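You operate a simulated robot arm through the tools that you are given. There is no shell and no other tool. Be economical: measure what you need, move in short steps, check, and stop when the job is done.

You run a simulated robot arm. Do the job below in one go: nothing can be reset, and whatever is moved stays where it is left.

Task
Put the white cup on the top of the green table. Take the bucket and leave it on the front of the right bench. Turn the pressure dial to 2 bar. Put the orange cup on the end table of the right bench. Take the grey cup and leave it on the far end of the back board. Take the blue pot and put it on the steel deck of the left bench. Take the small seals box and leave it on the front of the left bench. Lift the bin lid open. Do these in any order. Set down upright: white cup, bucket, orange cup, grey cup, blue pot, small seals box.

It is judged by the outcome, as a careful person would: the job done as asked, and still so three seconds after it is handed in. It fails if anything else is knocked over, pushed out of place, dropped, spilled or broken. A push-on lid holds only when it is set on centred and level and pressed home; a screw cap is set on level and turned clockwise until tight.

Robot
A 7-joint arm with a two-finger parallel gripper on a trunk, on a base that drives. Base frame: it is fixed to the floor where the robot stands at the start and does not move with it; the origin is under the middle of the robot, x ahead of it, y to its left, z up. Units: mm, rad, N and s.
With the tool pointing down near the work surface it reaches from about 280 to 720 mm from the robot's upright axis, wherever it stands. Its first joint turns from -2.897 to 2.897 rad. Places, roughly: bin lid [4100, 1200, 600]; blue pot [-1000, 2250, 1000]; bucket (13x13x20 cm) [1700, 2400, 900]; end table of the right bench [1600, 2100, 800]; far end of the back board [800, 2100, 800]; front of the left bench (180x22 cm) [1880, -1320, 840]; front of the right bench (158x22 cm) [1880, 740, 840]; grey cup (10x7x8 cm) [-900, 2000, 900]; orange cup (10x7x8 cm) [-900, 2100, 900]; pressure dial [600, 2400, 900]; small seals box [-1000, 2500, 1000]; steel deck of the left bench [1300, -1400, 800]; top of the green table [-1000, 2300, 900]; white cup (10x6x7 cm) [500, 100, 900]. Payload 1.57 kg.
The tool frame sits at the grasp point between the pads (the TCP): z along the fingers, y along the line on which they close. The tips reach 30 mm beyond it. Largest opening 80 mm; finger width 17, thickness 12; the body of the gripper, 40 by 82 mm, starts 80 mm behind the TCP.
Orientation is that of the tool frame in the base frame, as a unit quaternion [x, y, z, w]. With the fingers straight down and closing along the base's y, the tool's x points along the base's -x, its y along +y and its z along -z.

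Tools
- The arm moves only by the tool jog_arm. Its argument "steps" is a list of rows, each a list of 3 entries, a list of its own where there are three numbers: the shift along the base's x, y, z in units of 50 mm (1.0 is 50 mm), then the turn, a rotation vector about the base's x, y, z in units of 5 degrees (1.0 is 5 degrees), then the gripper command, from -1 (fully open) to 1 (shut), values between in proportion. In form: [[[x, y, z], [ax, ay, az], jaw], ...]. A call has 1 to 20 rows; each row shifts and turns the commanded pose from where the row before left it. A call with a number of a shift or a turn outside -1 to 1 is refused whole. Rows are played at 5 a second. More than 50 mm and 0.15 rad between two rows, or a gripper value outside its range, and nothing of the call is played. Where a pose cannot be reached the arm comes as near as it can. A force on the tool above 40 N (or 10 N above the force at the start of the call, whichever is more), or a blocked arm, ends the call early, and 0.2 s more pass. Each finger travels about 72 mm/s and halts on what it meets, pressing with about 38 N; the grip force reading is that of the motor and also rises with nothing between the fingers. The clock runs only during rows and for 0.2 s after the last one: add rows that do not move to give the fingers time. It gives the time, the measured TCP pose, the force on the tool (base axes), the opening and the grip force at its end, in the units of the frame above (readings bear some noise), with the torque about the TCP (base axes, N m) and any sound that the robot's microphone picked up.
- Cameras (640 x 400 px; columns grow to the right, rows downward): "scene" is now at [-0.1, 133.1, 1395.5]; the picture's right is [-0.06, -1.00, 0.00], its down [-0.55, 0.03, -0.83] and it looks along [0.83, -0.05, -0.55] (base axes); focal length 273 px, centre (320, 200). "wrist" rides on the gripper at [72, -7, -122] in the tool frame; the picture's right is [0.09, 1.00, 0.00], its down [-0.84, 0.08, -0.54] and it looks along [-0.54, 0.05, 0.84] (tool axes); focal length 238 px, centre (320, 200). There is no depth. A picture from a camera that has moved, and an enlarged one, comes with that camera's place and axes in the base frame and with its lens.
- camera(camera): a new picture of that camera. It takes no simulated time.
- move_column(by): slides the trunk up (or, below 0, down) by that many mm; the arm and the scene camera ride with it, the base frame stays. It gives what a move gives, with no picture.
- drive_base(legs): drives the robot by 1 to 6 legs, each [ahead, left, turn to the left] in mm, mm and rad, along the robot's own axes; the way and the turn of a leg run together, so that a leg with both is an arc; at most 1500 mm and 3.142 rad a leg. The arm and the cameras ride along, it lands a little off, and it stops where it bumps. It gives what a move gives.
- aim_head(pan, tilt): turns the head with the scene camera to pan (to the left, within 1.501 rad either way) and tilt (down, from -0.506 to 1.204), counted from straight ahead of the robot. It gives what a move gives.
- close_up(camera, box): a new picture of the part [left, top, right, bottom] of that camera's present view, enlarged. It takes no simulated time.
- sign_off(): hands the job in; it is judged then, once.

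Work in short steps. Places have to be worked out from the pictures, the camera data and where the tool is seen: move nearer, look again, correct. Check each grasp and each placing, and mend what went wrong. You have 207 turns and 192 pictures in all, those below and enlarged ones among them. Open the gripper and draw the arm clear of the work before you hand the job in, unless the task says otherwise; then end with one line.

The tools are called after "Request:" as a command line: name --argument value ..., lists and objects as JSON in quotes. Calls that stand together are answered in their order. jog_arm: Moves the arm, as the interface text tells. Its arguments: {"type":"object","properties":{"steps":{"type":"array","items":{"type":"array"}}},"required":["steps"]} The other tools are called the same way: move_column (by) slides the trunk up or down; drive_base (legs) drives the base; aim_head (pan, tilt) turns the head that bears the scene camera; camera (camera) takes a picture; close_up (camera, box) takes an enlarged picture of a part of a camera's view; sign_off () hands the job in.

At the start:

```text
time_s: 0.0
tcp_pos: [378.6, 41.6, 1061.1]
orientation: [0.0, 1.0, 0.0, -0.004]
wrist_force: [0.5, -0.1, 0.3]
torque: [0.01, -0.01, -0.01]
gripper_width: 80.1
grasp_force: 0.0
trunk travel left (down, up): [-50.0, 65.0]
robot x, y, heading: [3.2, 0.8, 0.001]
head pan, tilt: [0.253, 1.075]
```

scene: 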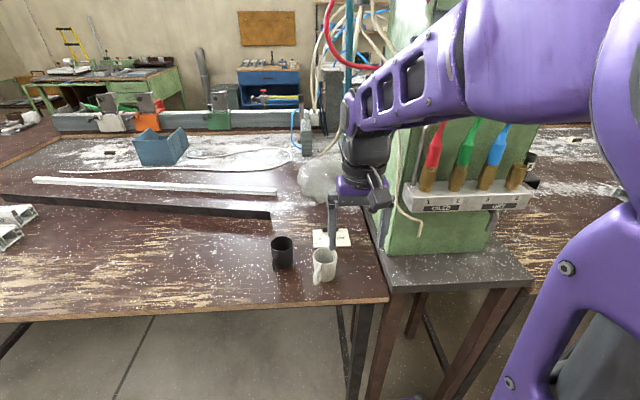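
wrist: 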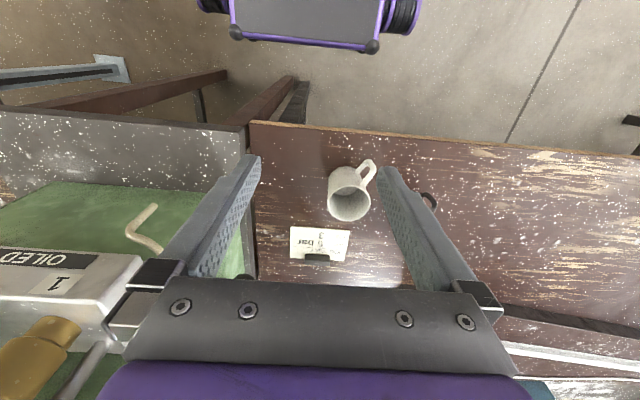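

I start by looking around: first the work in front, then elsewhere by panning the head.

Request:
close_up --camera "scene" --box '[200, 180, 400, 305]'

Request:
aim_head --pan 1.4 --tilt 0.4

Request:
camera --camera "scene"

Request:
aim_head --pan 0.6 --tilt 0.4

Request:
camera --camera "scene"

Request:
aim_head --pan -0.4 --tilt 0.4

Request:
camera --camera "scene"

```text
3.20 times, centred on (300, 242) of scene
camera zoom: at [-0.1, 133.1, 1395.5], right [-0.06, -1.0, 0.0], down [-0.55, 0.03, -0.83], along [0.83, -0.05, -0.55], focal length 872 px, centre (384, 64)
```

zoom: 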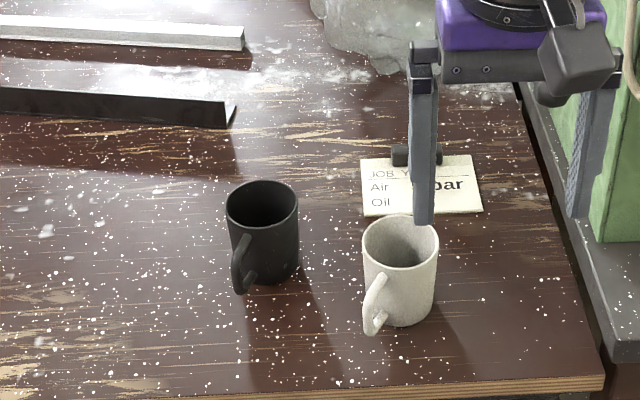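

```text
time_s: 1.4
tcp_pos: [378.6, 42.5, 1059.5]
orientation: [0.0, 1.0, -0.002, -0.006]
wrist_force: [-0.2, -0.4, 0.5]
torque: [-0.03, 0.0, -0.02]
gripper_width: 79.9
grasp_force: 0.2
trunk travel left (down, up): [-50.0, 65.0]
robot x, y, heading: [1.7, 0.8, 0.003]
head pan, tilt: [1.4, 0.4]
```

```text
188 pictures are left
camera scene: at [3.5, 141.4, 1410.3], right [0.03, -1.0, 0.0], down [-0.41, -0.01, -0.91], along [0.91, 0.03, -0.41], focal length 273 px, centre (320, 200)
```

scene: 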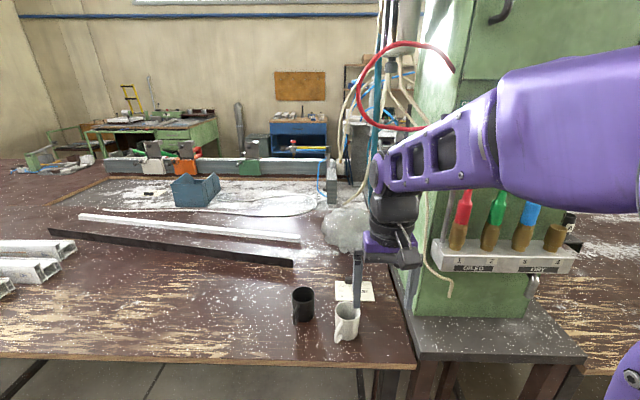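

```text
time_s: 2.5
tcp_pos: [378.4, 41.1, 1060.5]
orientation: [-0.001, 1.0, -0.002, -0.006]
wrist_force: [-1.3, 0.6, -0.2]
torque: [0.0, 0.01, -0.02]
gripper_width: 80.2
grasp_force: 0.0
trunk travel left (down, up): [-50.0, 65.0]
robot x, y, heading: [1.5, -1.2, -0.001]
head pan, tilt: [0.6, 0.4]
```

```text
187 pictures are left
camera scene: at [3.6, 141.6, 1410.9], right [0.03, -1.0, 0.0], down [-0.4, -0.01, -0.92], along [0.91, 0.03, -0.4], focal length 273 px, centre (320, 200)
```

scene: 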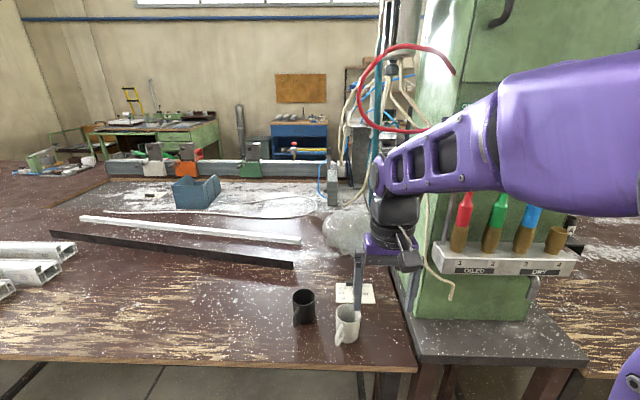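

```text
time_s: 3.8
tcp_pos: [379.0, 42.8, 1061.8]
orientation: [-0.001, 1.0, -0.001, -0.004]
wrist_force: [-0.6, -0.2, 1.1]
torque: [-0.01, 0.03, 0.0]
gripper_width: 79.9
grasp_force: 0.2
trunk travel left (down, up): [-50.0, 65.0]
robot x, y, heading: [-3.6, 0.0, 0.001]
head pan, tilt: [-0.4, 0.4]
```

```text
186 pictures are left
camera scene: at [-3.4, 102.6, 1412.3], right [-0.39, -0.92, 0.0], down [-0.36, 0.15, -0.92], along [0.85, -0.36, -0.39], focal length 273 px, centre (320, 200)
```

scene: 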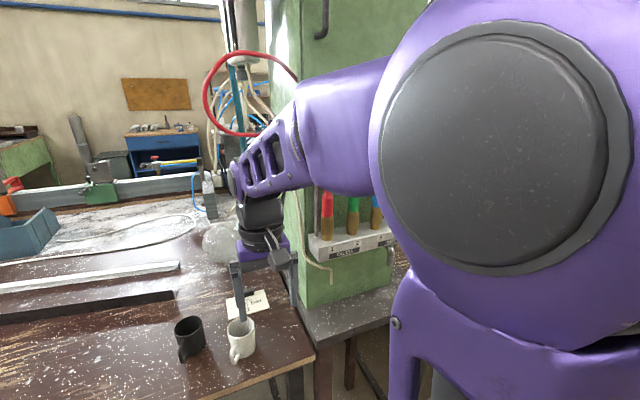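

The head's pan doesn't match its reading on the left; I test it once more.

Request:
aim_head --pan 0.9 --tilt 0.5

Request:
camera --camera "scene"

Request:
aim_head --pan -1.4 --tilt 0.5

Request:
camera --camera "scene"

```text
time_s: 5.2
tcp_pos: [379.7, 41.8, 1059.6]
orientation: [0.001, 1.0, -0.001, -0.007]
wrist_force: [0.5, -0.4, -0.1]
torque: [-0.02, -0.01, -0.01]
gripper_width: 79.8
grasp_force: 0.1
trunk travel left (down, up): [-50.0, 65.0]
robot x, y, heading: [-4.2, -0.1, 0.001]
head pan, tilt: [0.901, 0.499]
```

```text
185 pictures are left
camera scene: at [3.4, 142.2, 1409.6], right [0.04, -1.0, 0.0], down [-0.42, -0.02, -0.91], along [0.91, 0.04, -0.42], focal length 273 px, centre (320, 200)
```

scene: 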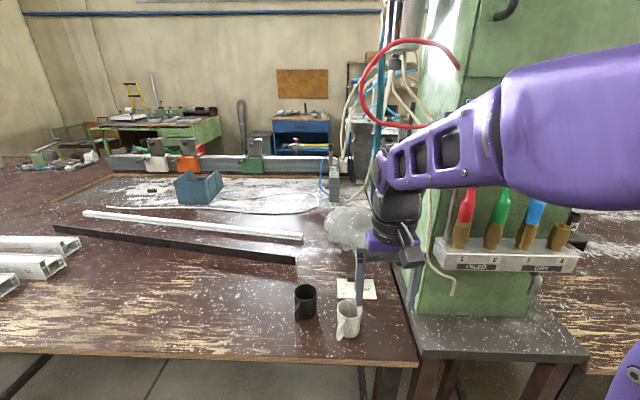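

```text
time_s: 7.4
tcp_pos: [380.3, 42.1, 1061.7]
orientation: [0.001, 1.0, -0.001, -0.004]
wrist_force: [0.5, 0.4, 1.3]
torque: [-0.05, -0.01, -0.03]
gripper_width: 79.9
grasp_force: 0.0
trunk travel left (down, up): [-50.0, 65.0]
robot x, y, heading: [-0.6, 2.6, -0.001]
head pan, tilt: [-1.4, 0.499]
```

```text
184 pictures are left
camera scene: at [-73.3, 49.0, 1403.2], right [-0.99, -0.17, 0.0], down [-0.08, 0.47, -0.88], along [0.15, -0.87, -0.48], focal length 273 px, centre (320, 200)
```

scene: 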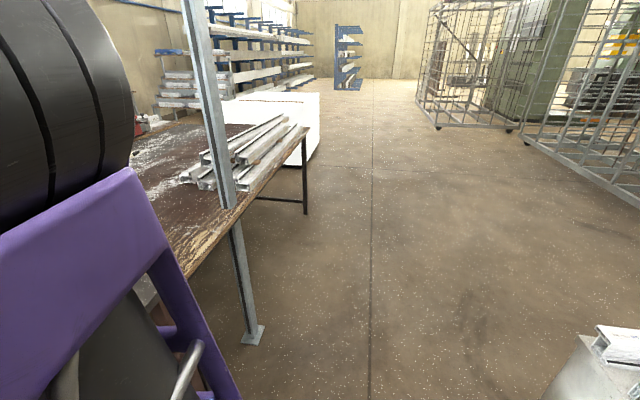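

Left pan seems stopped near straight ahead, so I will turn the base to see leftwards. The white cup is at about (472, 95); I move over it, turning the closing line away from the handle, and look.

Request:
jog_arm --steps '[[[0.31, 0.177, 0], [0, 0, -1], -1], [[0.31, 0.177, 0], [0, 0, -1], -1], [[0.31, 0.177, 0], [0, 0, -1], -1], [[0.31, 0.177, 0], [0, 0, -1], -1], [[0.31, 0.177, 0], [0, 0, -1], -1], [[0.31, 0.177, 0], [0, 0, -1], -1], [[0, 0, 0], [0, 0, -1], -1], [[0, 0, 0], [0, 0, -1], -1]]'

Request:
camera --camera "wrist"

Request:
aim_head --pan 0 --tilt 0.7

Request:
camera --camera "scene"

```text
time_s: 9.2
tcp_pos: [471.6, 95.1, 1062.1]
orientation: [0.343, 0.939, 0.0, -0.003]
wrist_force: [0.2, 0.4, 0.5]
torque: [0.0, -0.02, 0.02]
gripper_width: 80.0
grasp_force: 0.1
trunk travel left (down, up): [-50.0, 65.0]
robot x, y, heading: [-1.9, 2.8, -0.0]
head pan, tilt: [-1.4, 0.499]
```

```text
183 pictures are left
camera wrist: at [413.3, 135.0, 1184.0], right [0.57, 0.82, 0.0], down [0.69, -0.48, 0.54], along [0.44, -0.31, -0.84], focal length 238 px, centre (320, 200)
```

wrist: 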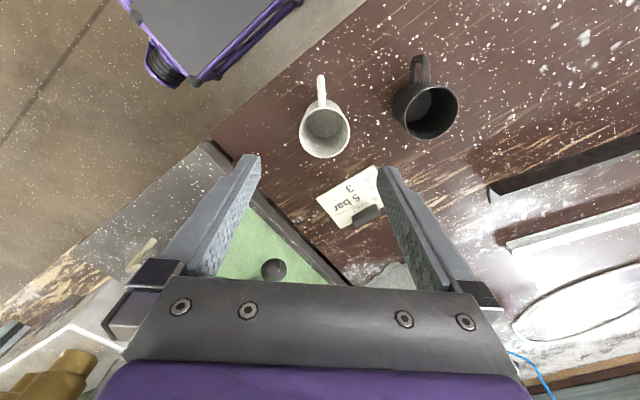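

```text
time_s: 10.7
tcp_pos: [472.6, 93.5, 1061.7]
orientation: [0.342, 0.94, -0.001, -0.003]
wrist_force: [0.5, 0.4, 0.3]
torque: [0.01, 0.0, 0.0]
gripper_width: 79.9
grasp_force: 0.0
trunk travel left (down, up): [-50.0, 65.0]
robot x, y, heading: [-2.2, -4.5, 0.003]
head pan, tilt: [0.0, 0.7]
```

```text
182 pictures are left
camera scene: at [-3.9, 138.5, 1385.5], right [0.0, -1.0, 0.0], down [-0.64, 0.0, -0.77], along [0.77, 0.0, -0.64], focal length 273 px, centre (320, 200)
```

scene: 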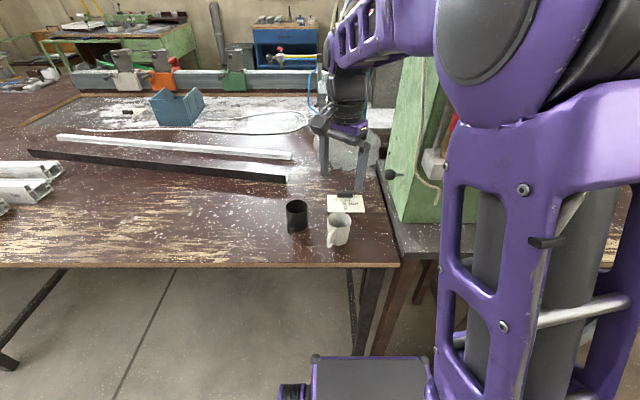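

Cup rim sits at about (481, 93), z≈918, handle square to the closing line. I descend in two stages to z≈893.

Request:
jog_arm --steps '[[[0.18, -0.02, 0], [0, 0, 0], -1], [[0, 0, -0.8], [0, 0, 0], -1], [[0, 0, -0.8], [0, 0, 0], -1]]'

Request:
camera --camera "wrist"

Request:
close_up --camera "scene" --box '[260, 140, 420, 240]'

```text
time_s: 11.5
tcp_pos: [481.0, 92.4, 981.3]
orientation: [0.341, 0.94, 0.0, -0.004]
wrist_force: [-0.1, -0.5, 0.2]
torque: [0.01, 0.01, -0.02]
gripper_width: 80.2
grasp_force: 0.0
trunk travel left (down, up): [-50.0, 65.0]
robot x, y, heading: [-2.7, 0.5, 0.003]
head pan, tilt: [0.0, 0.7]
```

```text
181 pictures are left
camera wrist: at [421.4, 133.8, 1102.7], right [0.57, 0.82, 0.0], down [0.69, -0.48, 0.54], along [0.44, -0.31, -0.84], focal length 238 px, centre (320, 200)
```

wrist: 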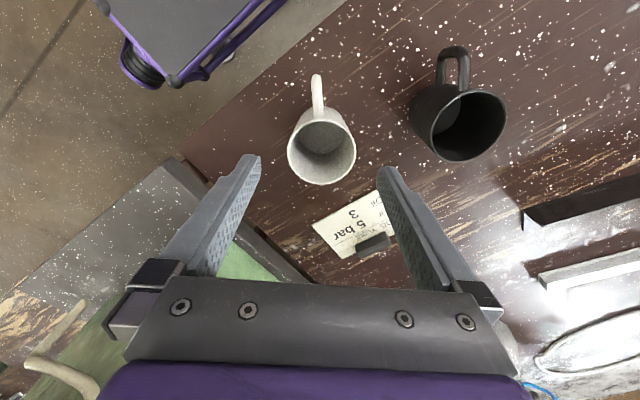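

```text
4.00 times, centred on (340, 190) of scene
camera zoom: at [-4.0, 138.6, 1385.5], right [0.0, -1.0, 0.0], down [-0.64, 0.0, -0.77], along [0.77, 0.0, -0.64], focal length 1090 px, centre (240, 240)
```

zoom: 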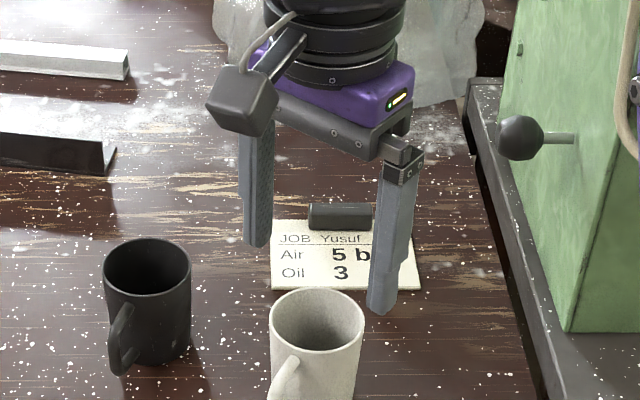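

Centred well; I descend to z≈893 and close.

Request:
jog_arm --steps '[[[0, 0, -0.9], [0, 0, 0], -1], [[0, 0, -0.86], [0, 0, 0], -1], [[0, 0, 0], [0, 0, 0], 0], [[0, 0, 0], [0, 0, 0], 1], [[0, 0, 0], [0, 0, 0], 1], [[0, 0, 0], [0, 0, 0], 1]]'

Request:
camera --camera "wrist"

```text
time_s: 12.9
tcp_pos: [481.4, 93.7, 893.4]
orientation: [0.342, 0.94, 0.001, -0.003]
wrist_force: [-0.2, 0.7, -0.2]
torque: [0.06, 0.0, 0.02]
gripper_width: 57.0
grasp_force: 38.3
trunk travel left (down, up): [-50.0, 65.0]
robot x, y, heading: [2.3, 3.2, -0.003]
head pan, tilt: [0.0, 0.7]
```

```text
179 pictures are left
camera wrist: at [421.7, 133.3, 1015.6], right [0.57, 0.82, 0.0], down [0.69, -0.48, 0.54], along [0.44, -0.31, -0.84], focal length 238 px, centre (320, 200)
```

wrist: 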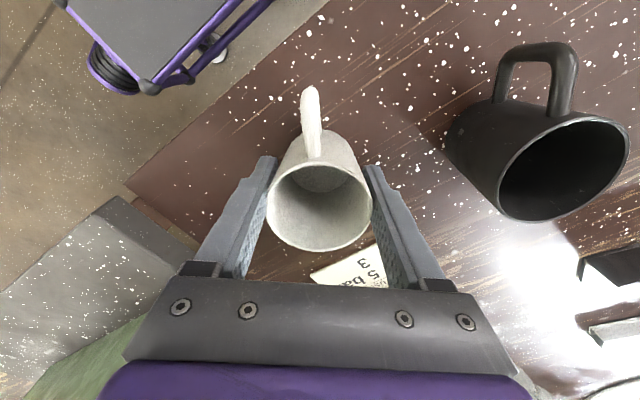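

Gripped at 57 mm. I lift it and draw it in towards the robot.

Request:
jog_arm --steps '[[[0, 0, 0.6], [0, 0, 0], 1], [[0, 0, 1], [0, 0, 0], 1], [[0, 0, 1], [0, 0, 0], 1], [[0, 0, 0.6], [0, 0, 0], 1], [[-1, 0, 0], [0, 0, 0], 1], [[-1, -0.5, 0], [0, 0, 0], 1], [[-0.6, -1, 0], [0, 0, 0], 1]]'

Request:
drive_base --legs '[[-250, 0, 0], [0, 0, 1.57]]'

Request:
aim_head --pan 0 --tilt 0.35

Request:
camera --camera "scene"

```text
refused: row 6 steps farther than a row can; nothing moved
```

```text
time_s: 18.6
tcp_pos: [-334.2, 482.4, 892.2]
orientation: [-0.416, 0.909, -0.002, -0.003]
wrist_force: [1.3, 0.0, -0.3]
torque: [0.0, -0.01, -0.01]
gripper_width: 56.2
grasp_force: 38.0
trunk travel left (down, up): [-50.0, 65.0]
robot x, y, heading: [-250.7, 0.2, 1.554]
head pan, tilt: [0.0, 0.7]
```

```text
time_s: 19.4
tcp_pos: [-334.7, 482.1, 893.6]
orientation: [-0.417, 0.909, -0.002, -0.003]
wrist_force: [-1.0, 0.5, 0.4]
torque: [0.01, 0.0, 0.02]
gripper_width: 56.3
grasp_force: 38.3
trunk travel left (down, up): [-50.0, 65.0]
robot x, y, heading: [-246.1, 0.4, 1.556]
head pan, tilt: [0.0, 0.351]
```

```text
178 pictures are left
camera scene: at [-386.9, 3.9, 1416.8], right [1.0, -0.01, 0.0], down [0.0, -0.34, -0.94], along [0.01, 0.94, -0.34], focal length 273 px, centre (320, 200)
```

scene: 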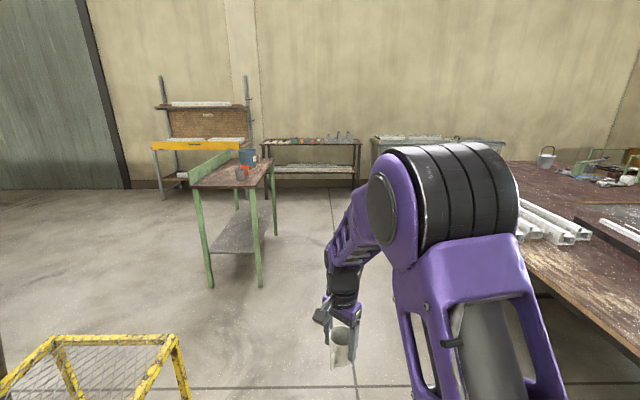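

The lift was refused (row too long) and the base still drove; the cup slid off the near edge in the grip and is still held. I'll lift now separately, and look closely at the green table and the bench end.

Request:
jog_arm --steps '[[[0, 0, 0.8], [0, 0, 0], 1], [[0, 0, 0.8], [0, 0, 0], 1], [[0, 0, 0.8], [0, 0, 0], 1], [[0, 0, 0.8], [0, 0, 0], 1], [[0, 0, 0.8], [0, 0, 0], 1]]'

Request:
close_up --camera "scene" --box '[140, 110, 380, 260]'

Request:
close_up --camera "scene" --box '[480, 110, 640, 210]'

Request:
aim_head --pan -1.3 --tilt 0.6

Request:
camera --camera "scene"

```text
time_s: 20.6
tcp_pos: [-335.1, 484.0, 1092.8]
orientation: [-0.416, 0.909, -0.002, -0.003]
wrist_force: [1.2, -0.8, -0.6]
torque: [0.01, 0.03, 0.06]
gripper_width: 56.3
grasp_force: 37.7
trunk travel left (down, up): [-50.0, 65.0]
robot x, y, heading: [-247.5, 1.1, 1.558]
head pan, tilt: [0.0, 0.351]
```

```text
2.67 times, centred on (260, 185) of scene
camera zoom: at [-387.0, 4.0, 1416.8], right [1.0, -0.01, 0.0], down [0.0, -0.34, -0.94], along [0.01, 0.94, -0.34], focal length 727 px, centre (480, 240)
```

zoom: 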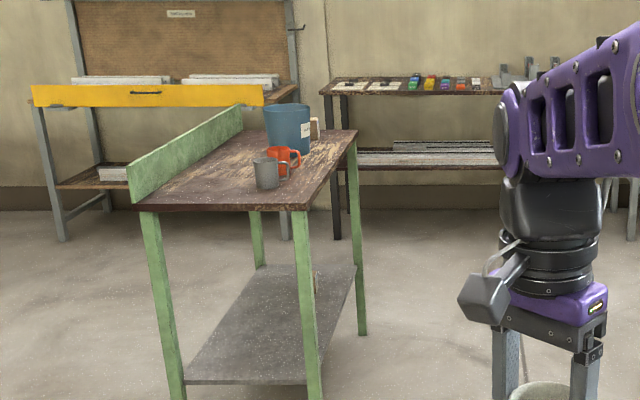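

```text
4.00 times, centred on (560, 160) of scene
camera zoom: at [-387.0, 4.0, 1416.8], right [1.0, -0.01, 0.0], down [0.0, -0.34, -0.94], along [0.01, 0.94, -0.34], focal length 1090 px, centre (-640, 360)
```

zoom: 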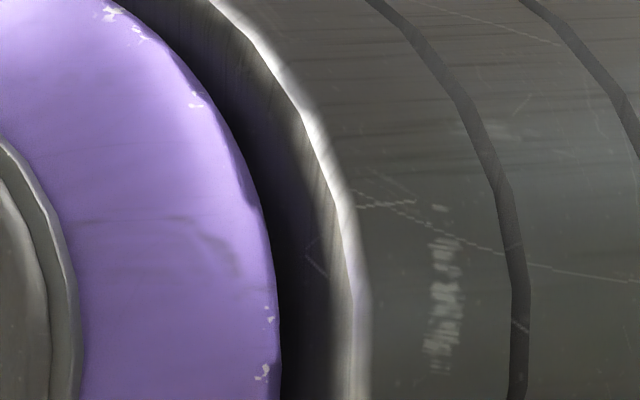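

```text
time_s: 22.1
tcp_pos: [-334.2, 483.2, 1093.0]
orientation: [-0.417, 0.909, -0.002, -0.002]
wrist_force: [0.0, -0.7, -0.8]
torque: [0.01, -0.01, 0.03]
gripper_width: 56.2
grasp_force: 38.4
trunk travel left (down, up): [-50.0, 65.0]
robot x, y, heading: [-250.6, -2.9, 1.556]
head pan, tilt: [-1.3, 0.6]
```

```text
175 pictures are left
camera scene: at [-302.7, -66.7, 1394.1], right [0.25, -0.97, 0.0], down [-0.55, -0.14, -0.83], along [0.8, 0.21, -0.56], focal length 273 px, centre (320, 200)
```

scene: 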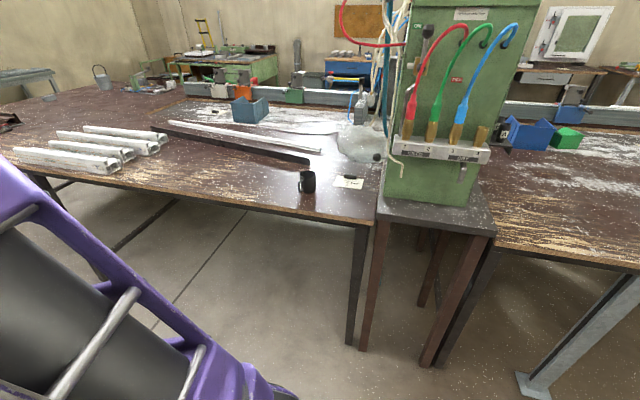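

Black cup stands untouched. Green table spans roughly x −1270…−830, y 1800…2840; I'll drive along its open side, then turn to face it.

Request:
drive_base --legs '[[1000, 60, 0], [1000, 60, 0]]'

Request:
aim_head --pan 0 --tilt 0.5

Request:
camera --camera "scene"

Request:
aim_head --pan -1.2 --tilt 0.4

Request:
camera --camera "scene"

```text
time_s: 32.0
tcp_pos: [-434.4, 2474.2, 1093.4]
orientation: [-0.418, 0.909, -0.002, -0.003]
wrist_force: [-0.5, 0.2, -1.1]
torque: [-0.02, 0.0, 0.0]
gripper_width: 55.6
grasp_force: 38.4
trunk travel left (down, up): [-50.0, 65.0]
robot x, y, heading: [-343.9, 1990.5, 1.564]
head pan, tilt: [-1.3, 0.6]
```

```text
time_s: 33.5
tcp_pos: [-432.8, 2474.5, 1092.3]
orientation: [-0.419, 0.908, -0.002, -0.003]
wrist_force: [1.0, -0.1, 0.0]
torque: [0.01, 0.0, 0.01]
gripper_width: 55.3
grasp_force: 38.3
trunk travel left (down, up): [-50.0, 65.0]
robot x, y, heading: [-347.1, 1993.0, 1.559]
head pan, tilt: [0.0, 0.499]
```

```text
174 pictures are left
camera scene: at [-484.6, 1993.1, 1403.2], right [1.0, -0.01, 0.0], down [0.0, -0.48, -0.88], along [0.01, 0.88, -0.48], focal length 273 px, centre (320, 200)
```

scene: 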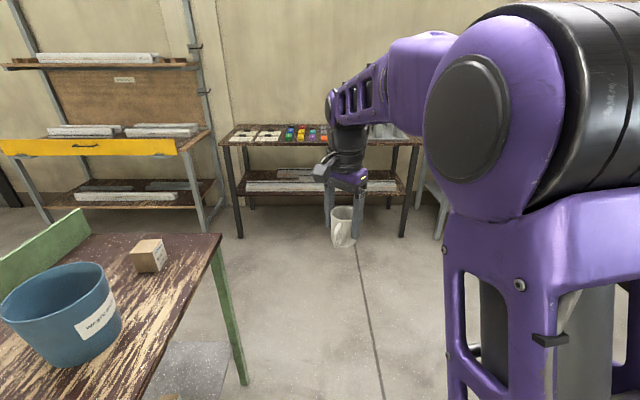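

```text
time_s: 34.9
tcp_pos: [-435.5, 2475.2, 1093.5]
orientation: [-0.419, 0.908, -0.002, -0.003]
wrist_force: [-0.6, -0.3, -0.6]
torque: [-0.01, 0.0, 0.02]
gripper_width: 55.5
grasp_force: 38.6
trunk travel left (down, up): [-50.0, 65.0]
robot x, y, heading: [-343.2, 1989.1, 1.562]
head pan, tilt: [-1.201, 0.4]
```

```text
173 pictures are left
camera scene: at [-398.8, 1935.0, 1412.3], right [0.35, -0.94, 0.0], down [-0.36, -0.14, -0.92], along [0.86, 0.33, -0.39], focal length 273 px, centre (320, 200)
```

scene: 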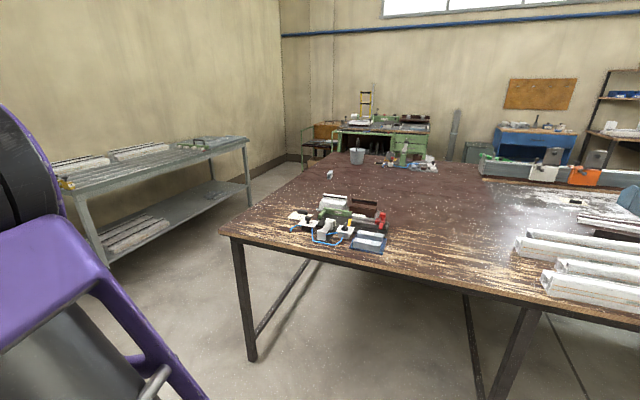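

The right bench runs far left; a small pneumatic board sits on its corner. I zoom on it, then turn to face the green table.

Request:
close_up --camera "scene" --box '[270, 130, 430, 260]'

Request:
drive_base --legs '[[0, 0, 1.58]]'

Request:
aim_head --pan -0.1 --tilt 0.8

Request:
camera --camera "scene"

Request:
camera --camera "wrist"

```text
3.08 times, centred on (350, 195) of scene
camera zoom: at [-398.8, 1935.0, 1412.3], right [0.35, -0.94, 0.0], down [-0.36, -0.14, -0.92], along [0.86, 0.33, -0.39], focal length 839 px, centre (228, 215)
```

zoom: 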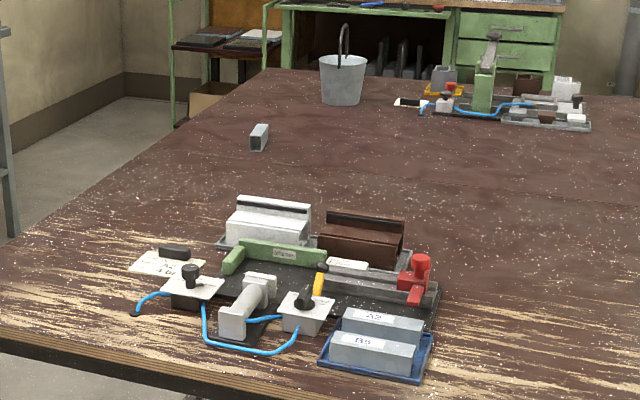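

```text
time_s: 39.3
tcp_pos: [-827.8, 1899.0, 1093.6]
orientation: [0.94, -0.342, 0.004, 0.001]
wrist_force: [-0.3, 0.4, -1.2]
torque: [0.01, -0.02, 0.0]
gripper_width: 55.3
grasp_force: 37.9
trunk travel left (down, up): [-50.0, 65.0]
robot x, y, heading: [-344.9, 1989.5, -3.144]
head pan, tilt: [-1.201, 0.4]
```

```text
time_s: 40.6
tcp_pos: [-828.2, 1899.9, 1092.8]
orientation: [0.94, -0.342, 0.004, 0.001]
wrist_force: [0.1, 0.4, 0.1]
torque: [0.01, 0.01, 0.03]
gripper_width: 55.0
grasp_force: 38.1
trunk travel left (down, up): [-50.0, 65.0]
robot x, y, heading: [-348.4, 1990.9, -3.139]
head pan, tilt: [-0.099, 0.799]
```

```text
171 pictures are left
camera scene: at [-334.9, 1859.0, 1377.2], right [0.1, 0.99, 0.0], down [0.71, -0.07, -0.7], along [-0.69, 0.07, -0.72], focal length 273 px, centre (320, 200)
```

scene: 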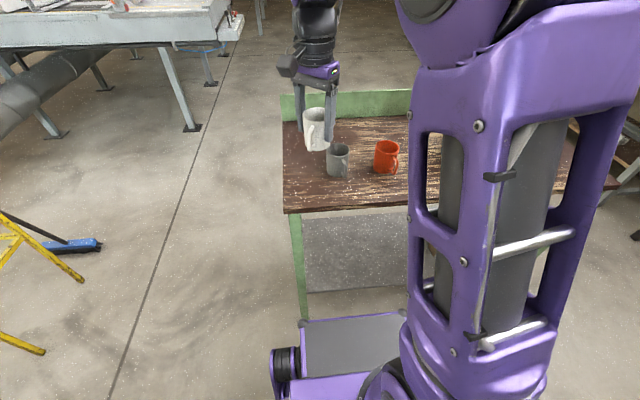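

```text
170 pictures are left
camera wrist: at [-769.5, 1857.9, 1214.8], right [-0.57, -0.82, 0.0], down [-0.69, 0.48, 0.54], along [-0.44, 0.31, -0.84], focal length 238 px, centre (320, 200)
```

wrist: 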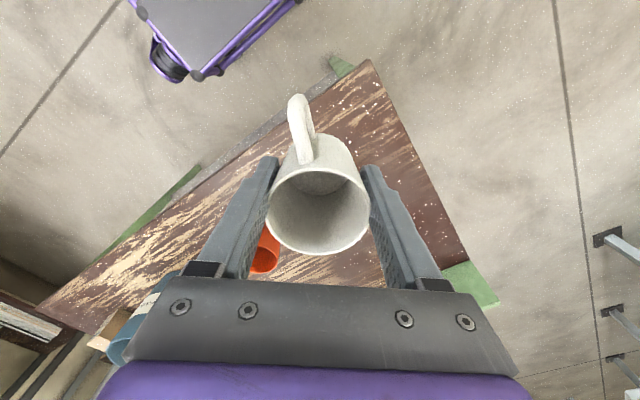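

Grey cup ≈(-928,1968), orange ≈(-945,2120), table top ≈ z 848. I'll put the white cup at the clear spot (-1010,1868), first hovering low there.

Request:
jog_arm --steps '[[[-0.91, -0.16, 0], [0, 0, 0], 1], [[-0.91, -0.16, 0], [0, 0, 0], 1], [[-0.91, -0.16, 0], [0, 0, 0], 1], [[-0.91, -0.16, 0], [0, 0, 0], 1], [[0, 0, -0.9], [0, 0, 0], 1], [[0, 0, -0.9], [0, 0, 0], 1], [[0, 0, -0.9], [0, 0, 0], 1], [[0, 0, -0.8], [0, 0, 0], 1], [[0, 0, 0], [0, 0, 0], 1]]'

Request:
camera --camera "scene"

Request:
camera --camera "wrist"

```text
time_s: 42.6
tcp_pos: [-1009.2, 1866.6, 916.3]
orientation: [0.94, -0.342, 0.004, 0.0]
wrist_force: [-0.1, -0.8, -1.0]
torque: [0.01, 0.01, 0.02]
gripper_width: 55.1
grasp_force: 37.4
trunk travel left (down, up): [-50.0, 65.0]
robot x, y, heading: [-344.6, 1994.6, -3.146]
head pan, tilt: [-0.099, 0.799]
```

```text
169 pictures are left
camera scene: at [-335.0, 1858.9, 1377.2], right [0.1, 1.0, 0.0], down [0.71, -0.07, -0.7], along [-0.69, 0.07, -0.72], focal length 273 px, centre (320, 200)
```

scene: 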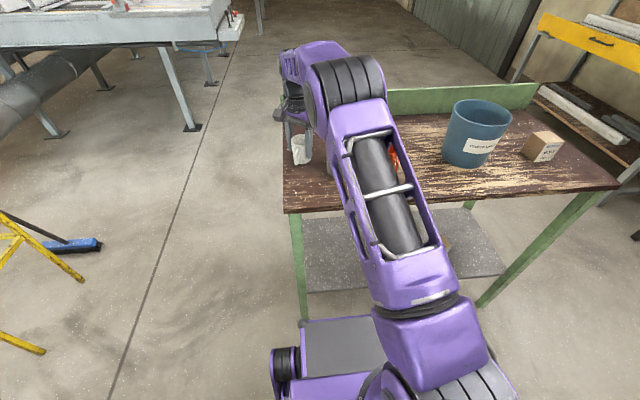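

```text
168 pictures are left
camera wrist: at [-951.4, 1825.4, 1038.6], right [-0.57, -0.82, 0.0], down [-0.69, 0.48, 0.54], along [-0.44, 0.31, -0.84], focal length 238 px, centre (320, 200)
```

wrist: 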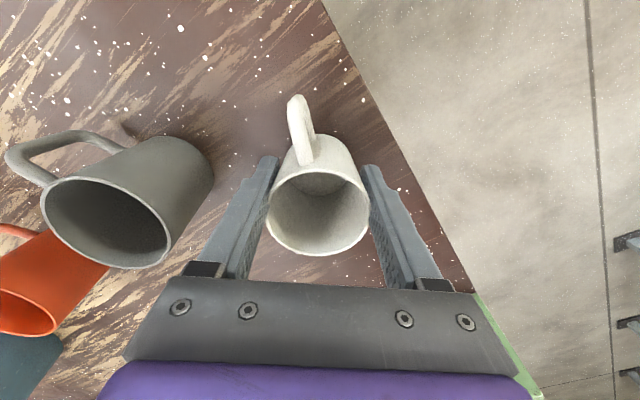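

Clear spot; descend in small steps until contact.

Request:
jog_arm --steps '[[[0, 0, -0.1], [0, 0, 0], 1], [[0, 0, -0.1], [0, 0, 0], 1], [[0, 0, -0.06], [0, 0, 0], 1], [[0, 0, -0.06], [0, 0, 0], 1], [[0, 0, -0.06], [0, 0, 0], 1], [[0, 0, -0.06], [0, 0, 0], 1], [[0, 0, -0.06], [0, 0, 0], 1], [[0, 0, -0.06], [0, 0, 0], 1], [[0, 0, -0.06], [0, 0, 0], 1], [[0, 0, -0.06], [0, 0, 0], 1]]'

```text
time_s: 44.8
tcp_pos: [-1011.1, 1867.4, 891.1]
orientation: [0.94, -0.342, -0.001, 0.003]
wrist_force: [1.5, 0.5, 14.8]
torque: [-0.01, -0.26, 0.0]
gripper_width: 54.7
grasp_force: 38.1
trunk travel left (down, up): [-50.0, 65.0]
robot x, y, heading: [-345.9, 1993.0, -3.143]
head pan, tilt: [-0.099, 0.799]
stopped in row 10: the force on the tool passed its limit at 42 N (the readings are from after the stop); the commanded pose is now the measured one
```

Contact at TCP z≈891. Release slowly and rise.

Request:
jog_arm --steps '[[[0, 0, 0.02], [0, 0, 0], 0.2], [[0, 0, 0], [0, 0, 0], -1], [[0, 0, 0], [0, 0, 0], -1], [[0, 0, 0], [0, 0, 0], -1], [[0, 0, 0.6], [0, 0, 0], -1], [[0, 0, 1], [0, 0, 0], -1], [[0, 0, 1], [0, 0, 0], -1], [[0, 0, 0.8], [0, 0, 0], -1]]'

Request:
camera --camera "wrist"

```text
time_s: 46.6
tcp_pos: [-1011.1, 1867.2, 1058.9]
orientation: [0.94, -0.342, 0.001, 0.001]
wrist_force: [-0.5, 0.3, -1.0]
torque: [-0.02, 0.0, 0.02]
gripper_width: 79.8
grasp_force: 0.1
trunk travel left (down, up): [-50.0, 65.0]
robot x, y, heading: [-345.3, 1990.9, -3.144]
head pan, tilt: [-0.099, 0.799]
```

```text
167 pictures are left
camera wrist: at [-952.2, 1825.5, 1180.4], right [-0.57, -0.82, 0.0], down [-0.69, 0.48, 0.54], along [-0.44, 0.3, -0.84], focal length 238 px, centre (320, 200)
```

wrist: 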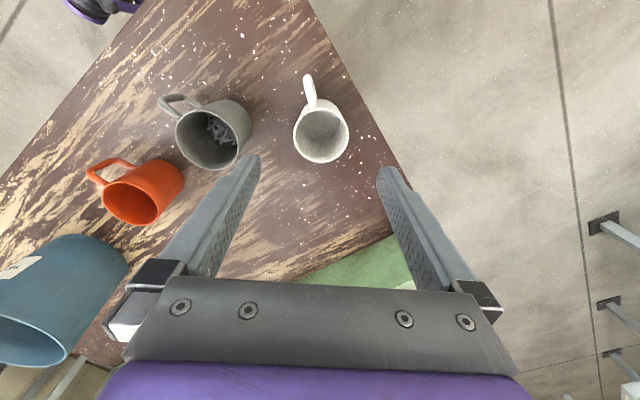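

White cup stands upright. The grey cup holds screws; it is at about (-950,1970) with handle toward (+x,+y). I move over it, turning the closing line square to its handle.

Request:
jog_arm --steps '[[[0.244, 0.412, 0], [0, 0, 1], -1], [[0.244, 0.412, 0], [0, 0, 1], -1], [[0.244, 0.412, 0], [0, 0, 1], -1], [[0.244, 0.412, 0], [0, 0, 1], -1], [[0.244, 0.412, 0], [0, 0, 1], -1], [[0, 0, 0], [0, 0, 1], -1], [[0, 0, 0], [0, 0, 1], -1], [[0, 0, 0], [0, 0, 1], -1], [[0, 0, 0], [0, 0, 1], -1], [[0, 0, 0], [0, 0, 1], -1], [[0, 0, 0], [0, 0, 1], -1], [[0, 0, 0], [0, 0, 1], -1], [[0, 0, 0], [0, 0, 1], -1], [[0, 0, 0], [0, 0, 1], -1]]'

Request:
camera --camera "wrist"

```text
time_s: 49.6
tcp_pos: [-950.2, 1969.7, 1060.2]
orientation: [0.965, 0.262, 0.001, 0.001]
wrist_force: [0.2, 0.0, -0.7]
torque: [0.02, -0.01, 0.04]
gripper_width: 80.0
grasp_force: 0.1
trunk travel left (down, up): [-50.0, 65.0]
robot x, y, heading: [-347.4, 1994.0, -3.142]
head pan, tilt: [-0.099, 0.799]
```

```text
166 pictures are left
camera wrist: at [-891.9, 2010.7, 1181.3], right [0.58, -0.81, 0.0], down [-0.69, -0.49, 0.54], along [-0.44, -0.31, -0.84], focal length 238 px, centre (320, 200)
```

wrist: 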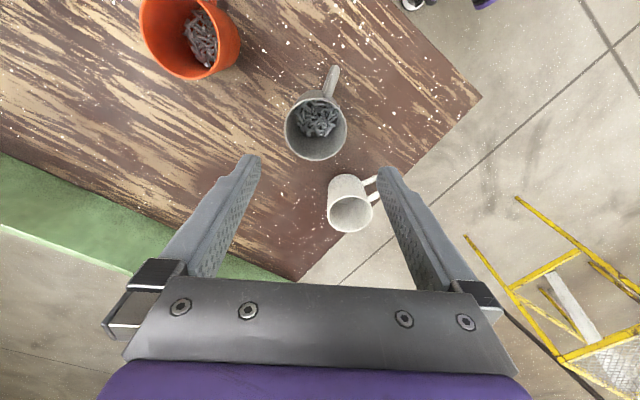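

Rim centre ≈(-953,1973). Descend over it in two stages.

Request:
jog_arm --steps '[[[-0.06, 0.06, 0], [0, 0, 0], -1], [[0, 0, -0.8], [0, 0, 0], -1], [[0, 0, -0.8], [0, 0, 0], -1]]'

Request:
camera --camera "wrist"

```text
time_s: 50.4
tcp_pos: [-952.8, 1972.3, 978.9]
orientation: [0.966, 0.259, 0.003, 0.001]
wrist_force: [0.6, 0.2, -0.4]
torque: [0.0, 0.03, -0.02]
gripper_width: 80.0
grasp_force: 0.0
trunk travel left (down, up): [-50.0, 65.0]
robot x, y, heading: [-347.0, 1993.4, -3.136]
head pan, tilt: [-0.099, 0.799]
```

```text
165 pictures are left
camera wrist: at [-895.3, 2014.0, 1100.7], right [0.58, -0.82, 0.0], down [-0.69, -0.49, 0.54], along [-0.44, -0.31, -0.84], focal length 238 px, centre (320, 200)
```

wrist: 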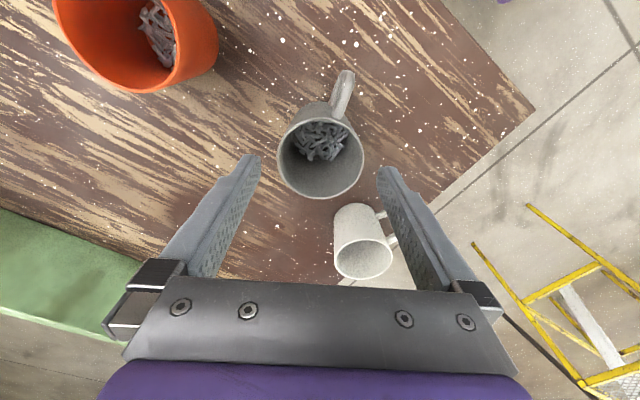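

Aligned. Descend to z≈891 and close.

Request:
jog_arm --steps '[[[0, 0.02, -0.9], [0, 0, 0], -1], [[0, 0, -0.86], [0, 0, 0], -1], [[0, 0, 0], [0, 0, 0], 0], [[0, 0, 0], [0, 0, 0], 1], [[0, 0, 0], [0, 0, 0], 1], [[0, 0, 0], [0, 0, 0], 1]]'

Request:
camera --camera "wrist"

```text
time_s: 51.8
tcp_pos: [-953.1, 1974.8, 892.3]
orientation: [0.966, 0.259, 0.002, 0.002]
wrist_force: [0.0, 0.1, 0.4]
torque: [-0.01, 0.01, -0.05]
gripper_width: 61.6
grasp_force: 38.2
trunk travel left (down, up): [-50.0, 65.0]
robot x, y, heading: [-347.6, 1991.6, -3.137]
head pan, tilt: [-0.099, 0.799]
```

```text
164 pictures are left
camera wrist: at [-894.8, 2015.7, 1013.7], right [0.58, -0.82, 0.0], down [-0.69, -0.49, 0.54], along [-0.44, -0.31, -0.84], focal length 238 px, centre (320, 200)
```

wrist: 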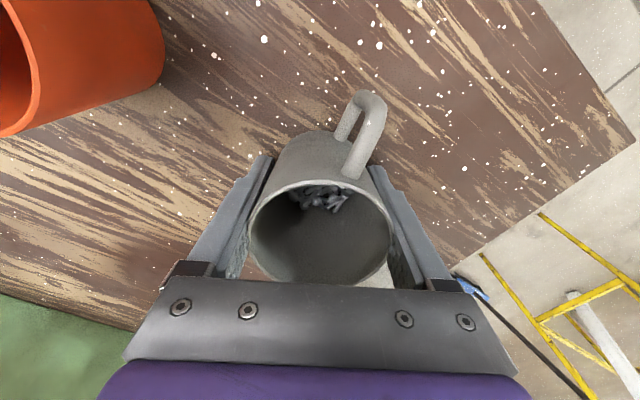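

Gripped at 61.6 mm. Lift straight up and draw back to x≈-830.

Request:
jog_arm --steps '[[[0, 0, 0.4], [0, 0, 0], 1], [[0, 0, 0.8], [0, 0, 0], 1], [[0, 0, 0.8], [0, 0, 0], 1], [[0, 0, 0.8], [0, 0, 0], 1], [[0, 0, 0.8], [0, 0, 0], 1], [[0.8, 0, 0], [0, 0, 0], 1], [[0.8, 0, 0], [0, 0, 0], 1], [[0.8, 0, 0], [0, 0, 0], 1], [[0.8, 0, 0], [0, 0, 0], 1], [[0, 0, 0], [0, 0, 0], 1]]'

Request:
camera --camera "scene"

```text
time_s: 54.0
tcp_pos: [-793.5, 1975.2, 1071.8]
orientation: [0.966, 0.259, 0.002, 0.001]
wrist_force: [0.1, 0.0, -0.2]
torque: [0.0, 0.03, -0.02]
gripper_width: 61.5
grasp_force: 38.2
trunk travel left (down, up): [-50.0, 65.0]
robot x, y, heading: [-345.9, 1994.9, -3.139]
head pan, tilt: [-0.099, 0.799]
```

```text
163 pictures are left
camera scene: at [-334.7, 1858.9, 1377.2], right [0.1, 1.0, 0.0], down [0.71, -0.07, -0.7], along [-0.69, 0.07, -0.72], focal length 273 px, centre (320, 200)
```

scene: 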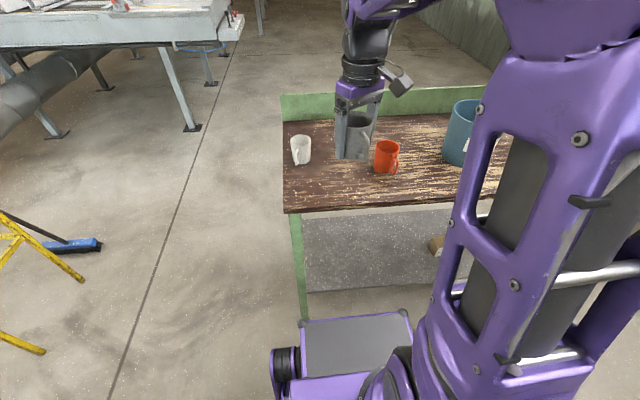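

Held upright. I turn round to face the right bench's far corner and look.

Request:
drive_base --legs '[[0, 0, -1.57], [0, 0, -1.57], [250, 150, 0]]'

Request:
aim_head --pan 0 --tilt 0.5

Request:
camera --camera "scene"

```text
time_s: 64.0
tcp_pos: [352.8, 2159.1, 1071.5]
orientation: [-0.258, 0.966, 0.002, -0.002]
wrist_force: [0.6, -1.0, -1.9]
torque: [-0.02, 0.02, -0.04]
gripper_width: 60.7
grasp_force: 38.3
trunk travel left (down, up): [-50.0, 65.0]
robot x, y, heading: [-95.0, 2140.0, -0.004]
head pan, tilt: [-0.099, 0.799]
```

```text
time_s: 64.8
tcp_pos: [352.4, 2158.0, 1072.1]
orientation: [-0.258, 0.966, 0.001, -0.002]
wrist_force: [-0.4, 0.3, -1.0]
torque: [0.01, 0.01, 0.05]
gripper_width: 60.8
grasp_force: 37.4
trunk travel left (down, up): [-50.0, 65.0]
robot x, y, heading: [-98.4, 2145.8, -0.003]
head pan, tilt: [0.0, 0.499]
```

```text
162 pictures are left
camera scene: at [-92.6, 2280.9, 1403.1], right [0.0, -1.0, 0.0], down [-0.48, 0.0, -0.88], along [0.88, 0.0, -0.48], focal length 273 px, centre (320, 200)
```

scene: 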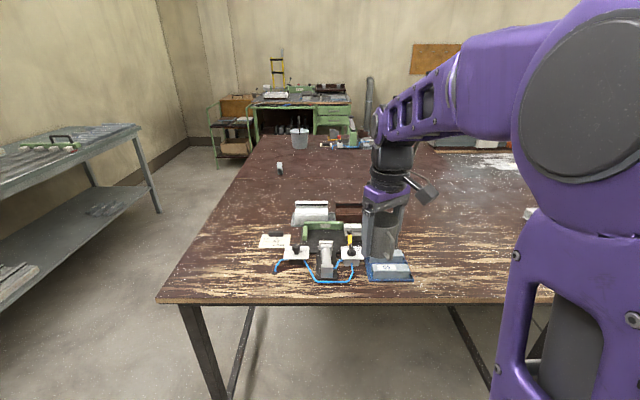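

Request:
close_up --camera "scene" --box '[240, 180, 432, 300]'

Request:
close_up --camera "scene" --box '[240, 110, 400, 210]'

Request:
aim_head --pan -0.7 --tilt 0.5

Request:
camera --camera "scene"

```text
3.33 times, centred on (336, 240) of scene
camera zoom: at [-92.6, 2280.9, 1403.1], right [0.0, -1.0, 0.0], down [-0.48, 0.0, -0.88], along [0.88, 0.0, -0.48], focal length 909 px, centre (267, 67)
```

zoom: 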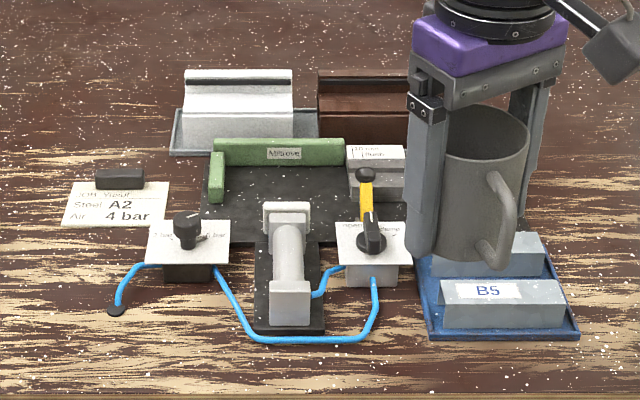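

```text
4.00 times, centred on (320, 160) of scene
camera zoom: at [-92.6, 2280.9, 1403.1], right [0.0, -1.0, 0.0], down [-0.48, 0.0, -0.88], along [0.88, 0.0, -0.48], focal length 1090 px, centre (320, 360)
```

zoom: 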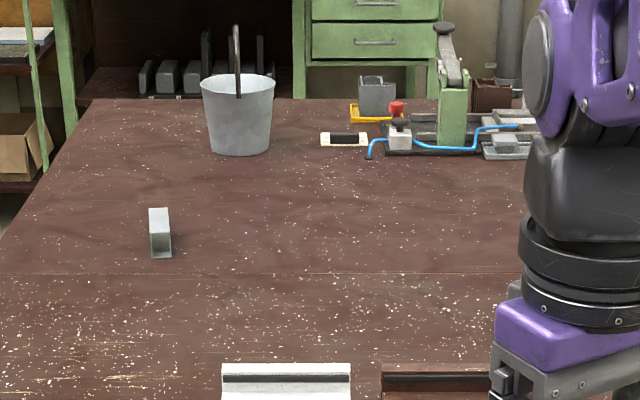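

```text
time_s: 65.8
tcp_pos: [351.4, 2157.4, 1071.9]
orientation: [-0.258, 0.966, 0.001, -0.002]
wrist_force: [-0.2, -0.3, -1.0]
torque: [0.02, 0.01, -0.01]
gripper_width: 60.6
grasp_force: 38.5
trunk travel left (down, up): [-50.0, 65.0]
robot x, y, heading: [-95.1, 2145.1, -0.0]
head pan, tilt: [-0.7, 0.499]
```

```text
159 pictures are left
camera scene: at [-114.0, 2222.4, 1403.2], right [-0.65, -0.76, 0.0], down [-0.37, 0.31, -0.88], along [0.67, -0.57, -0.48], focal length 273 px, centre (320, 200)
```

scene: 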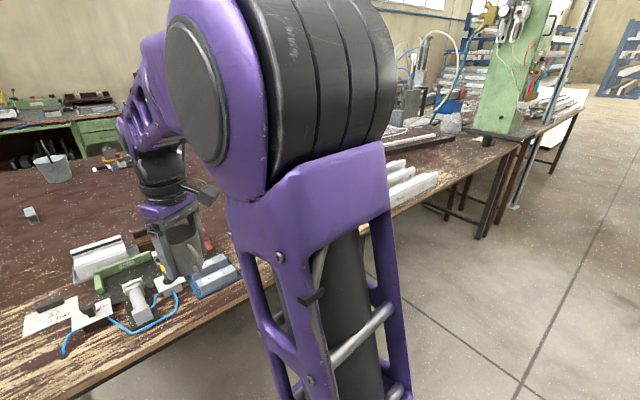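

The bench has a seam at x≈1145, so the back board is x 400–1145 and its far end lies around y 1550–2670. I'll put the grey cup at the clear spot (520,1890).

Request:
jog_arm --steps '[[[0.48, -0.766, 0], [0, 0, 0], 1], [[0.48, -0.766, 0], [0, 0, 0], 1], [[0.48, -0.766, 0], [0, 0, 0], 1], [[0.48, -0.766, 0], [0, 0, 0], 1], [[0.48, -0.766, 0], [0, 0, 0], 1], [[0.48, -0.766, 0], [0, 0, 0], 1], [[0.48, -0.766, 0], [0, 0, 0], 1], [[0, 0, -0.785], [0, 0, 0], 1], [[0, 0, -0.785], [0, 0, 0], 1], [[0, 0, -0.785], [0, 0, 0], 1], [[0, 0, -0.785], [0, 0, 0], 1], [[0, 0, 0], [0, 0, 0], 1]]'

Request:
camera --camera "wrist"

Request:
camera --camera "scene"

```text
time_s: 68.4
tcp_pos: [520.2, 1889.1, 913.5]
orientation: [-0.257, 0.966, 0.001, -0.002]
wrist_force: [-0.2, -0.1, -1.3]
torque: [-0.03, -0.04, -0.01]
gripper_width: 60.6
grasp_force: 38.4
trunk travel left (down, up): [-50.0, 65.0]
robot x, y, heading: [-96.3, 2146.9, -0.002]
head pan, tilt: [-0.7, 0.499]
```

```text
158 pictures are left
camera wrist: at [461.5, 1847.7, 1035.1], right [-0.58, 0.82, 0.0], down [0.69, 0.48, 0.54], along [0.44, 0.31, -0.84], focal length 238 px, centre (320, 200)
```

wrist: 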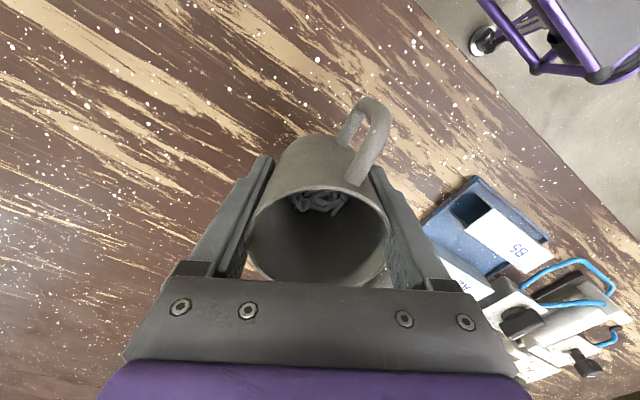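

```text
157 pictures are left
camera scene: at [-113.9, 2222.3, 1403.2], right [-0.65, -0.76, 0.0], down [-0.37, 0.31, -0.88], along [0.67, -0.57, -0.48], focal length 273 px, centre (320, 200)
```

scene: 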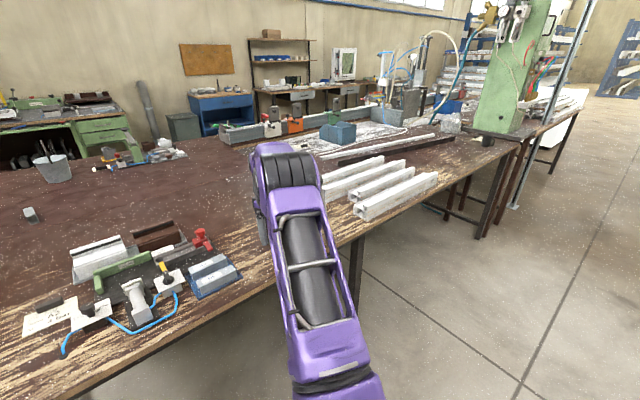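

Clear; descend to contact.

Request:
jog_arm --steps '[[[0, 0, -0.1], [0, 0, 0], 1], [[0, 0, -0.1], [0, 0, 0], 1], [[0, 0, -0.06], [0, 0, 0], 1], [[0, 0, -0.06], [0, 0, 0], 1], [[0, 0, -0.06], [0, 0, 0], 1], [[0, 0, -0.06], [0, 0, 0], 1], [[0, 0, -0.06], [0, 0, 0], 1], [[0, 0, -0.06], [0, 0, 0], 1], [[0, 0, -0.06], [0, 0, 0], 1], [[0, 0, -0.06], [0, 0, 0], 1]]'

```text
time_s: 70.6
tcp_pos: [518.4, 1890.3, 881.0]
orientation: [-0.258, 0.966, 0.0, -0.003]
wrist_force: [-0.2, 0.4, -1.6]
torque: [-0.01, 0.01, 0.03]
gripper_width: 60.5
grasp_force: 37.7
trunk travel left (down, up): [-50.0, 65.0]
robot x, y, heading: [-96.0, 2144.0, -0.0]
head pan, tilt: [-0.7, 0.499]
```

No contact yet at 881; continue in small steps.

Request:
jog_arm --steps '[[[0, 0, -0.05], [0, 0, 0], 1], [[0, 0, -0.05], [0, 0, 0], 1], [[0, 0, -0.05], [0, 0, 0], 1], [[0, 0, -0.05], [0, 0, 0], 1], [[0, 0, -0.05], [0, 0, 0], 1], [[0, 0, -0.05], [0, 0, 0], 1], [[0, 0, -0.05], [0, 0, 0], 1], [[0, 0, -0.05], [0, 0, 0], 1]]'

Request:
camera --camera "wrist"

```text
time_s: 72.4
tcp_pos: [522.0, 1889.1, 870.3]
orientation: [-0.258, 0.966, -0.003, 0.004]
wrist_force: [-1.9, 0.1, 14.5]
torque: [0.39, 0.37, 0.06]
gripper_width: 60.7
grasp_force: 37.9
trunk travel left (down, up): [-50.0, 65.0]
robot x, y, heading: [-96.3, 2141.3, -0.004]
head pan, tilt: [-0.7, 0.499]
stopped in row 8: the force on the tool passed its limit at 43 N (the readings are from after the stop); the commanded pose is now the measured one
```

```text
156 pictures are left
camera wrist: at [461.4, 1847.5, 991.6], right [-0.58, 0.82, -0.01], down [0.68, 0.49, 0.55], along [0.45, 0.31, -0.84], focal length 238 px, centre (320, 200)
```

wrist: 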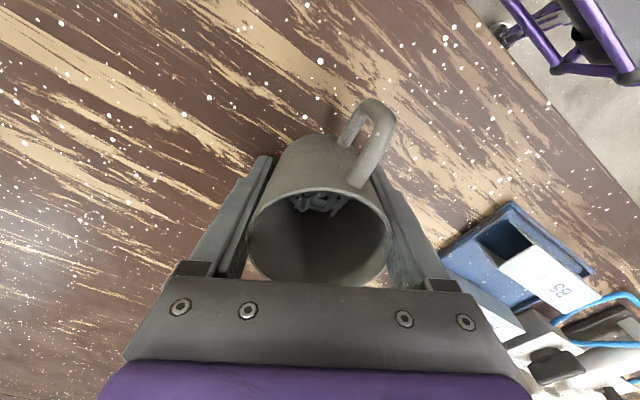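

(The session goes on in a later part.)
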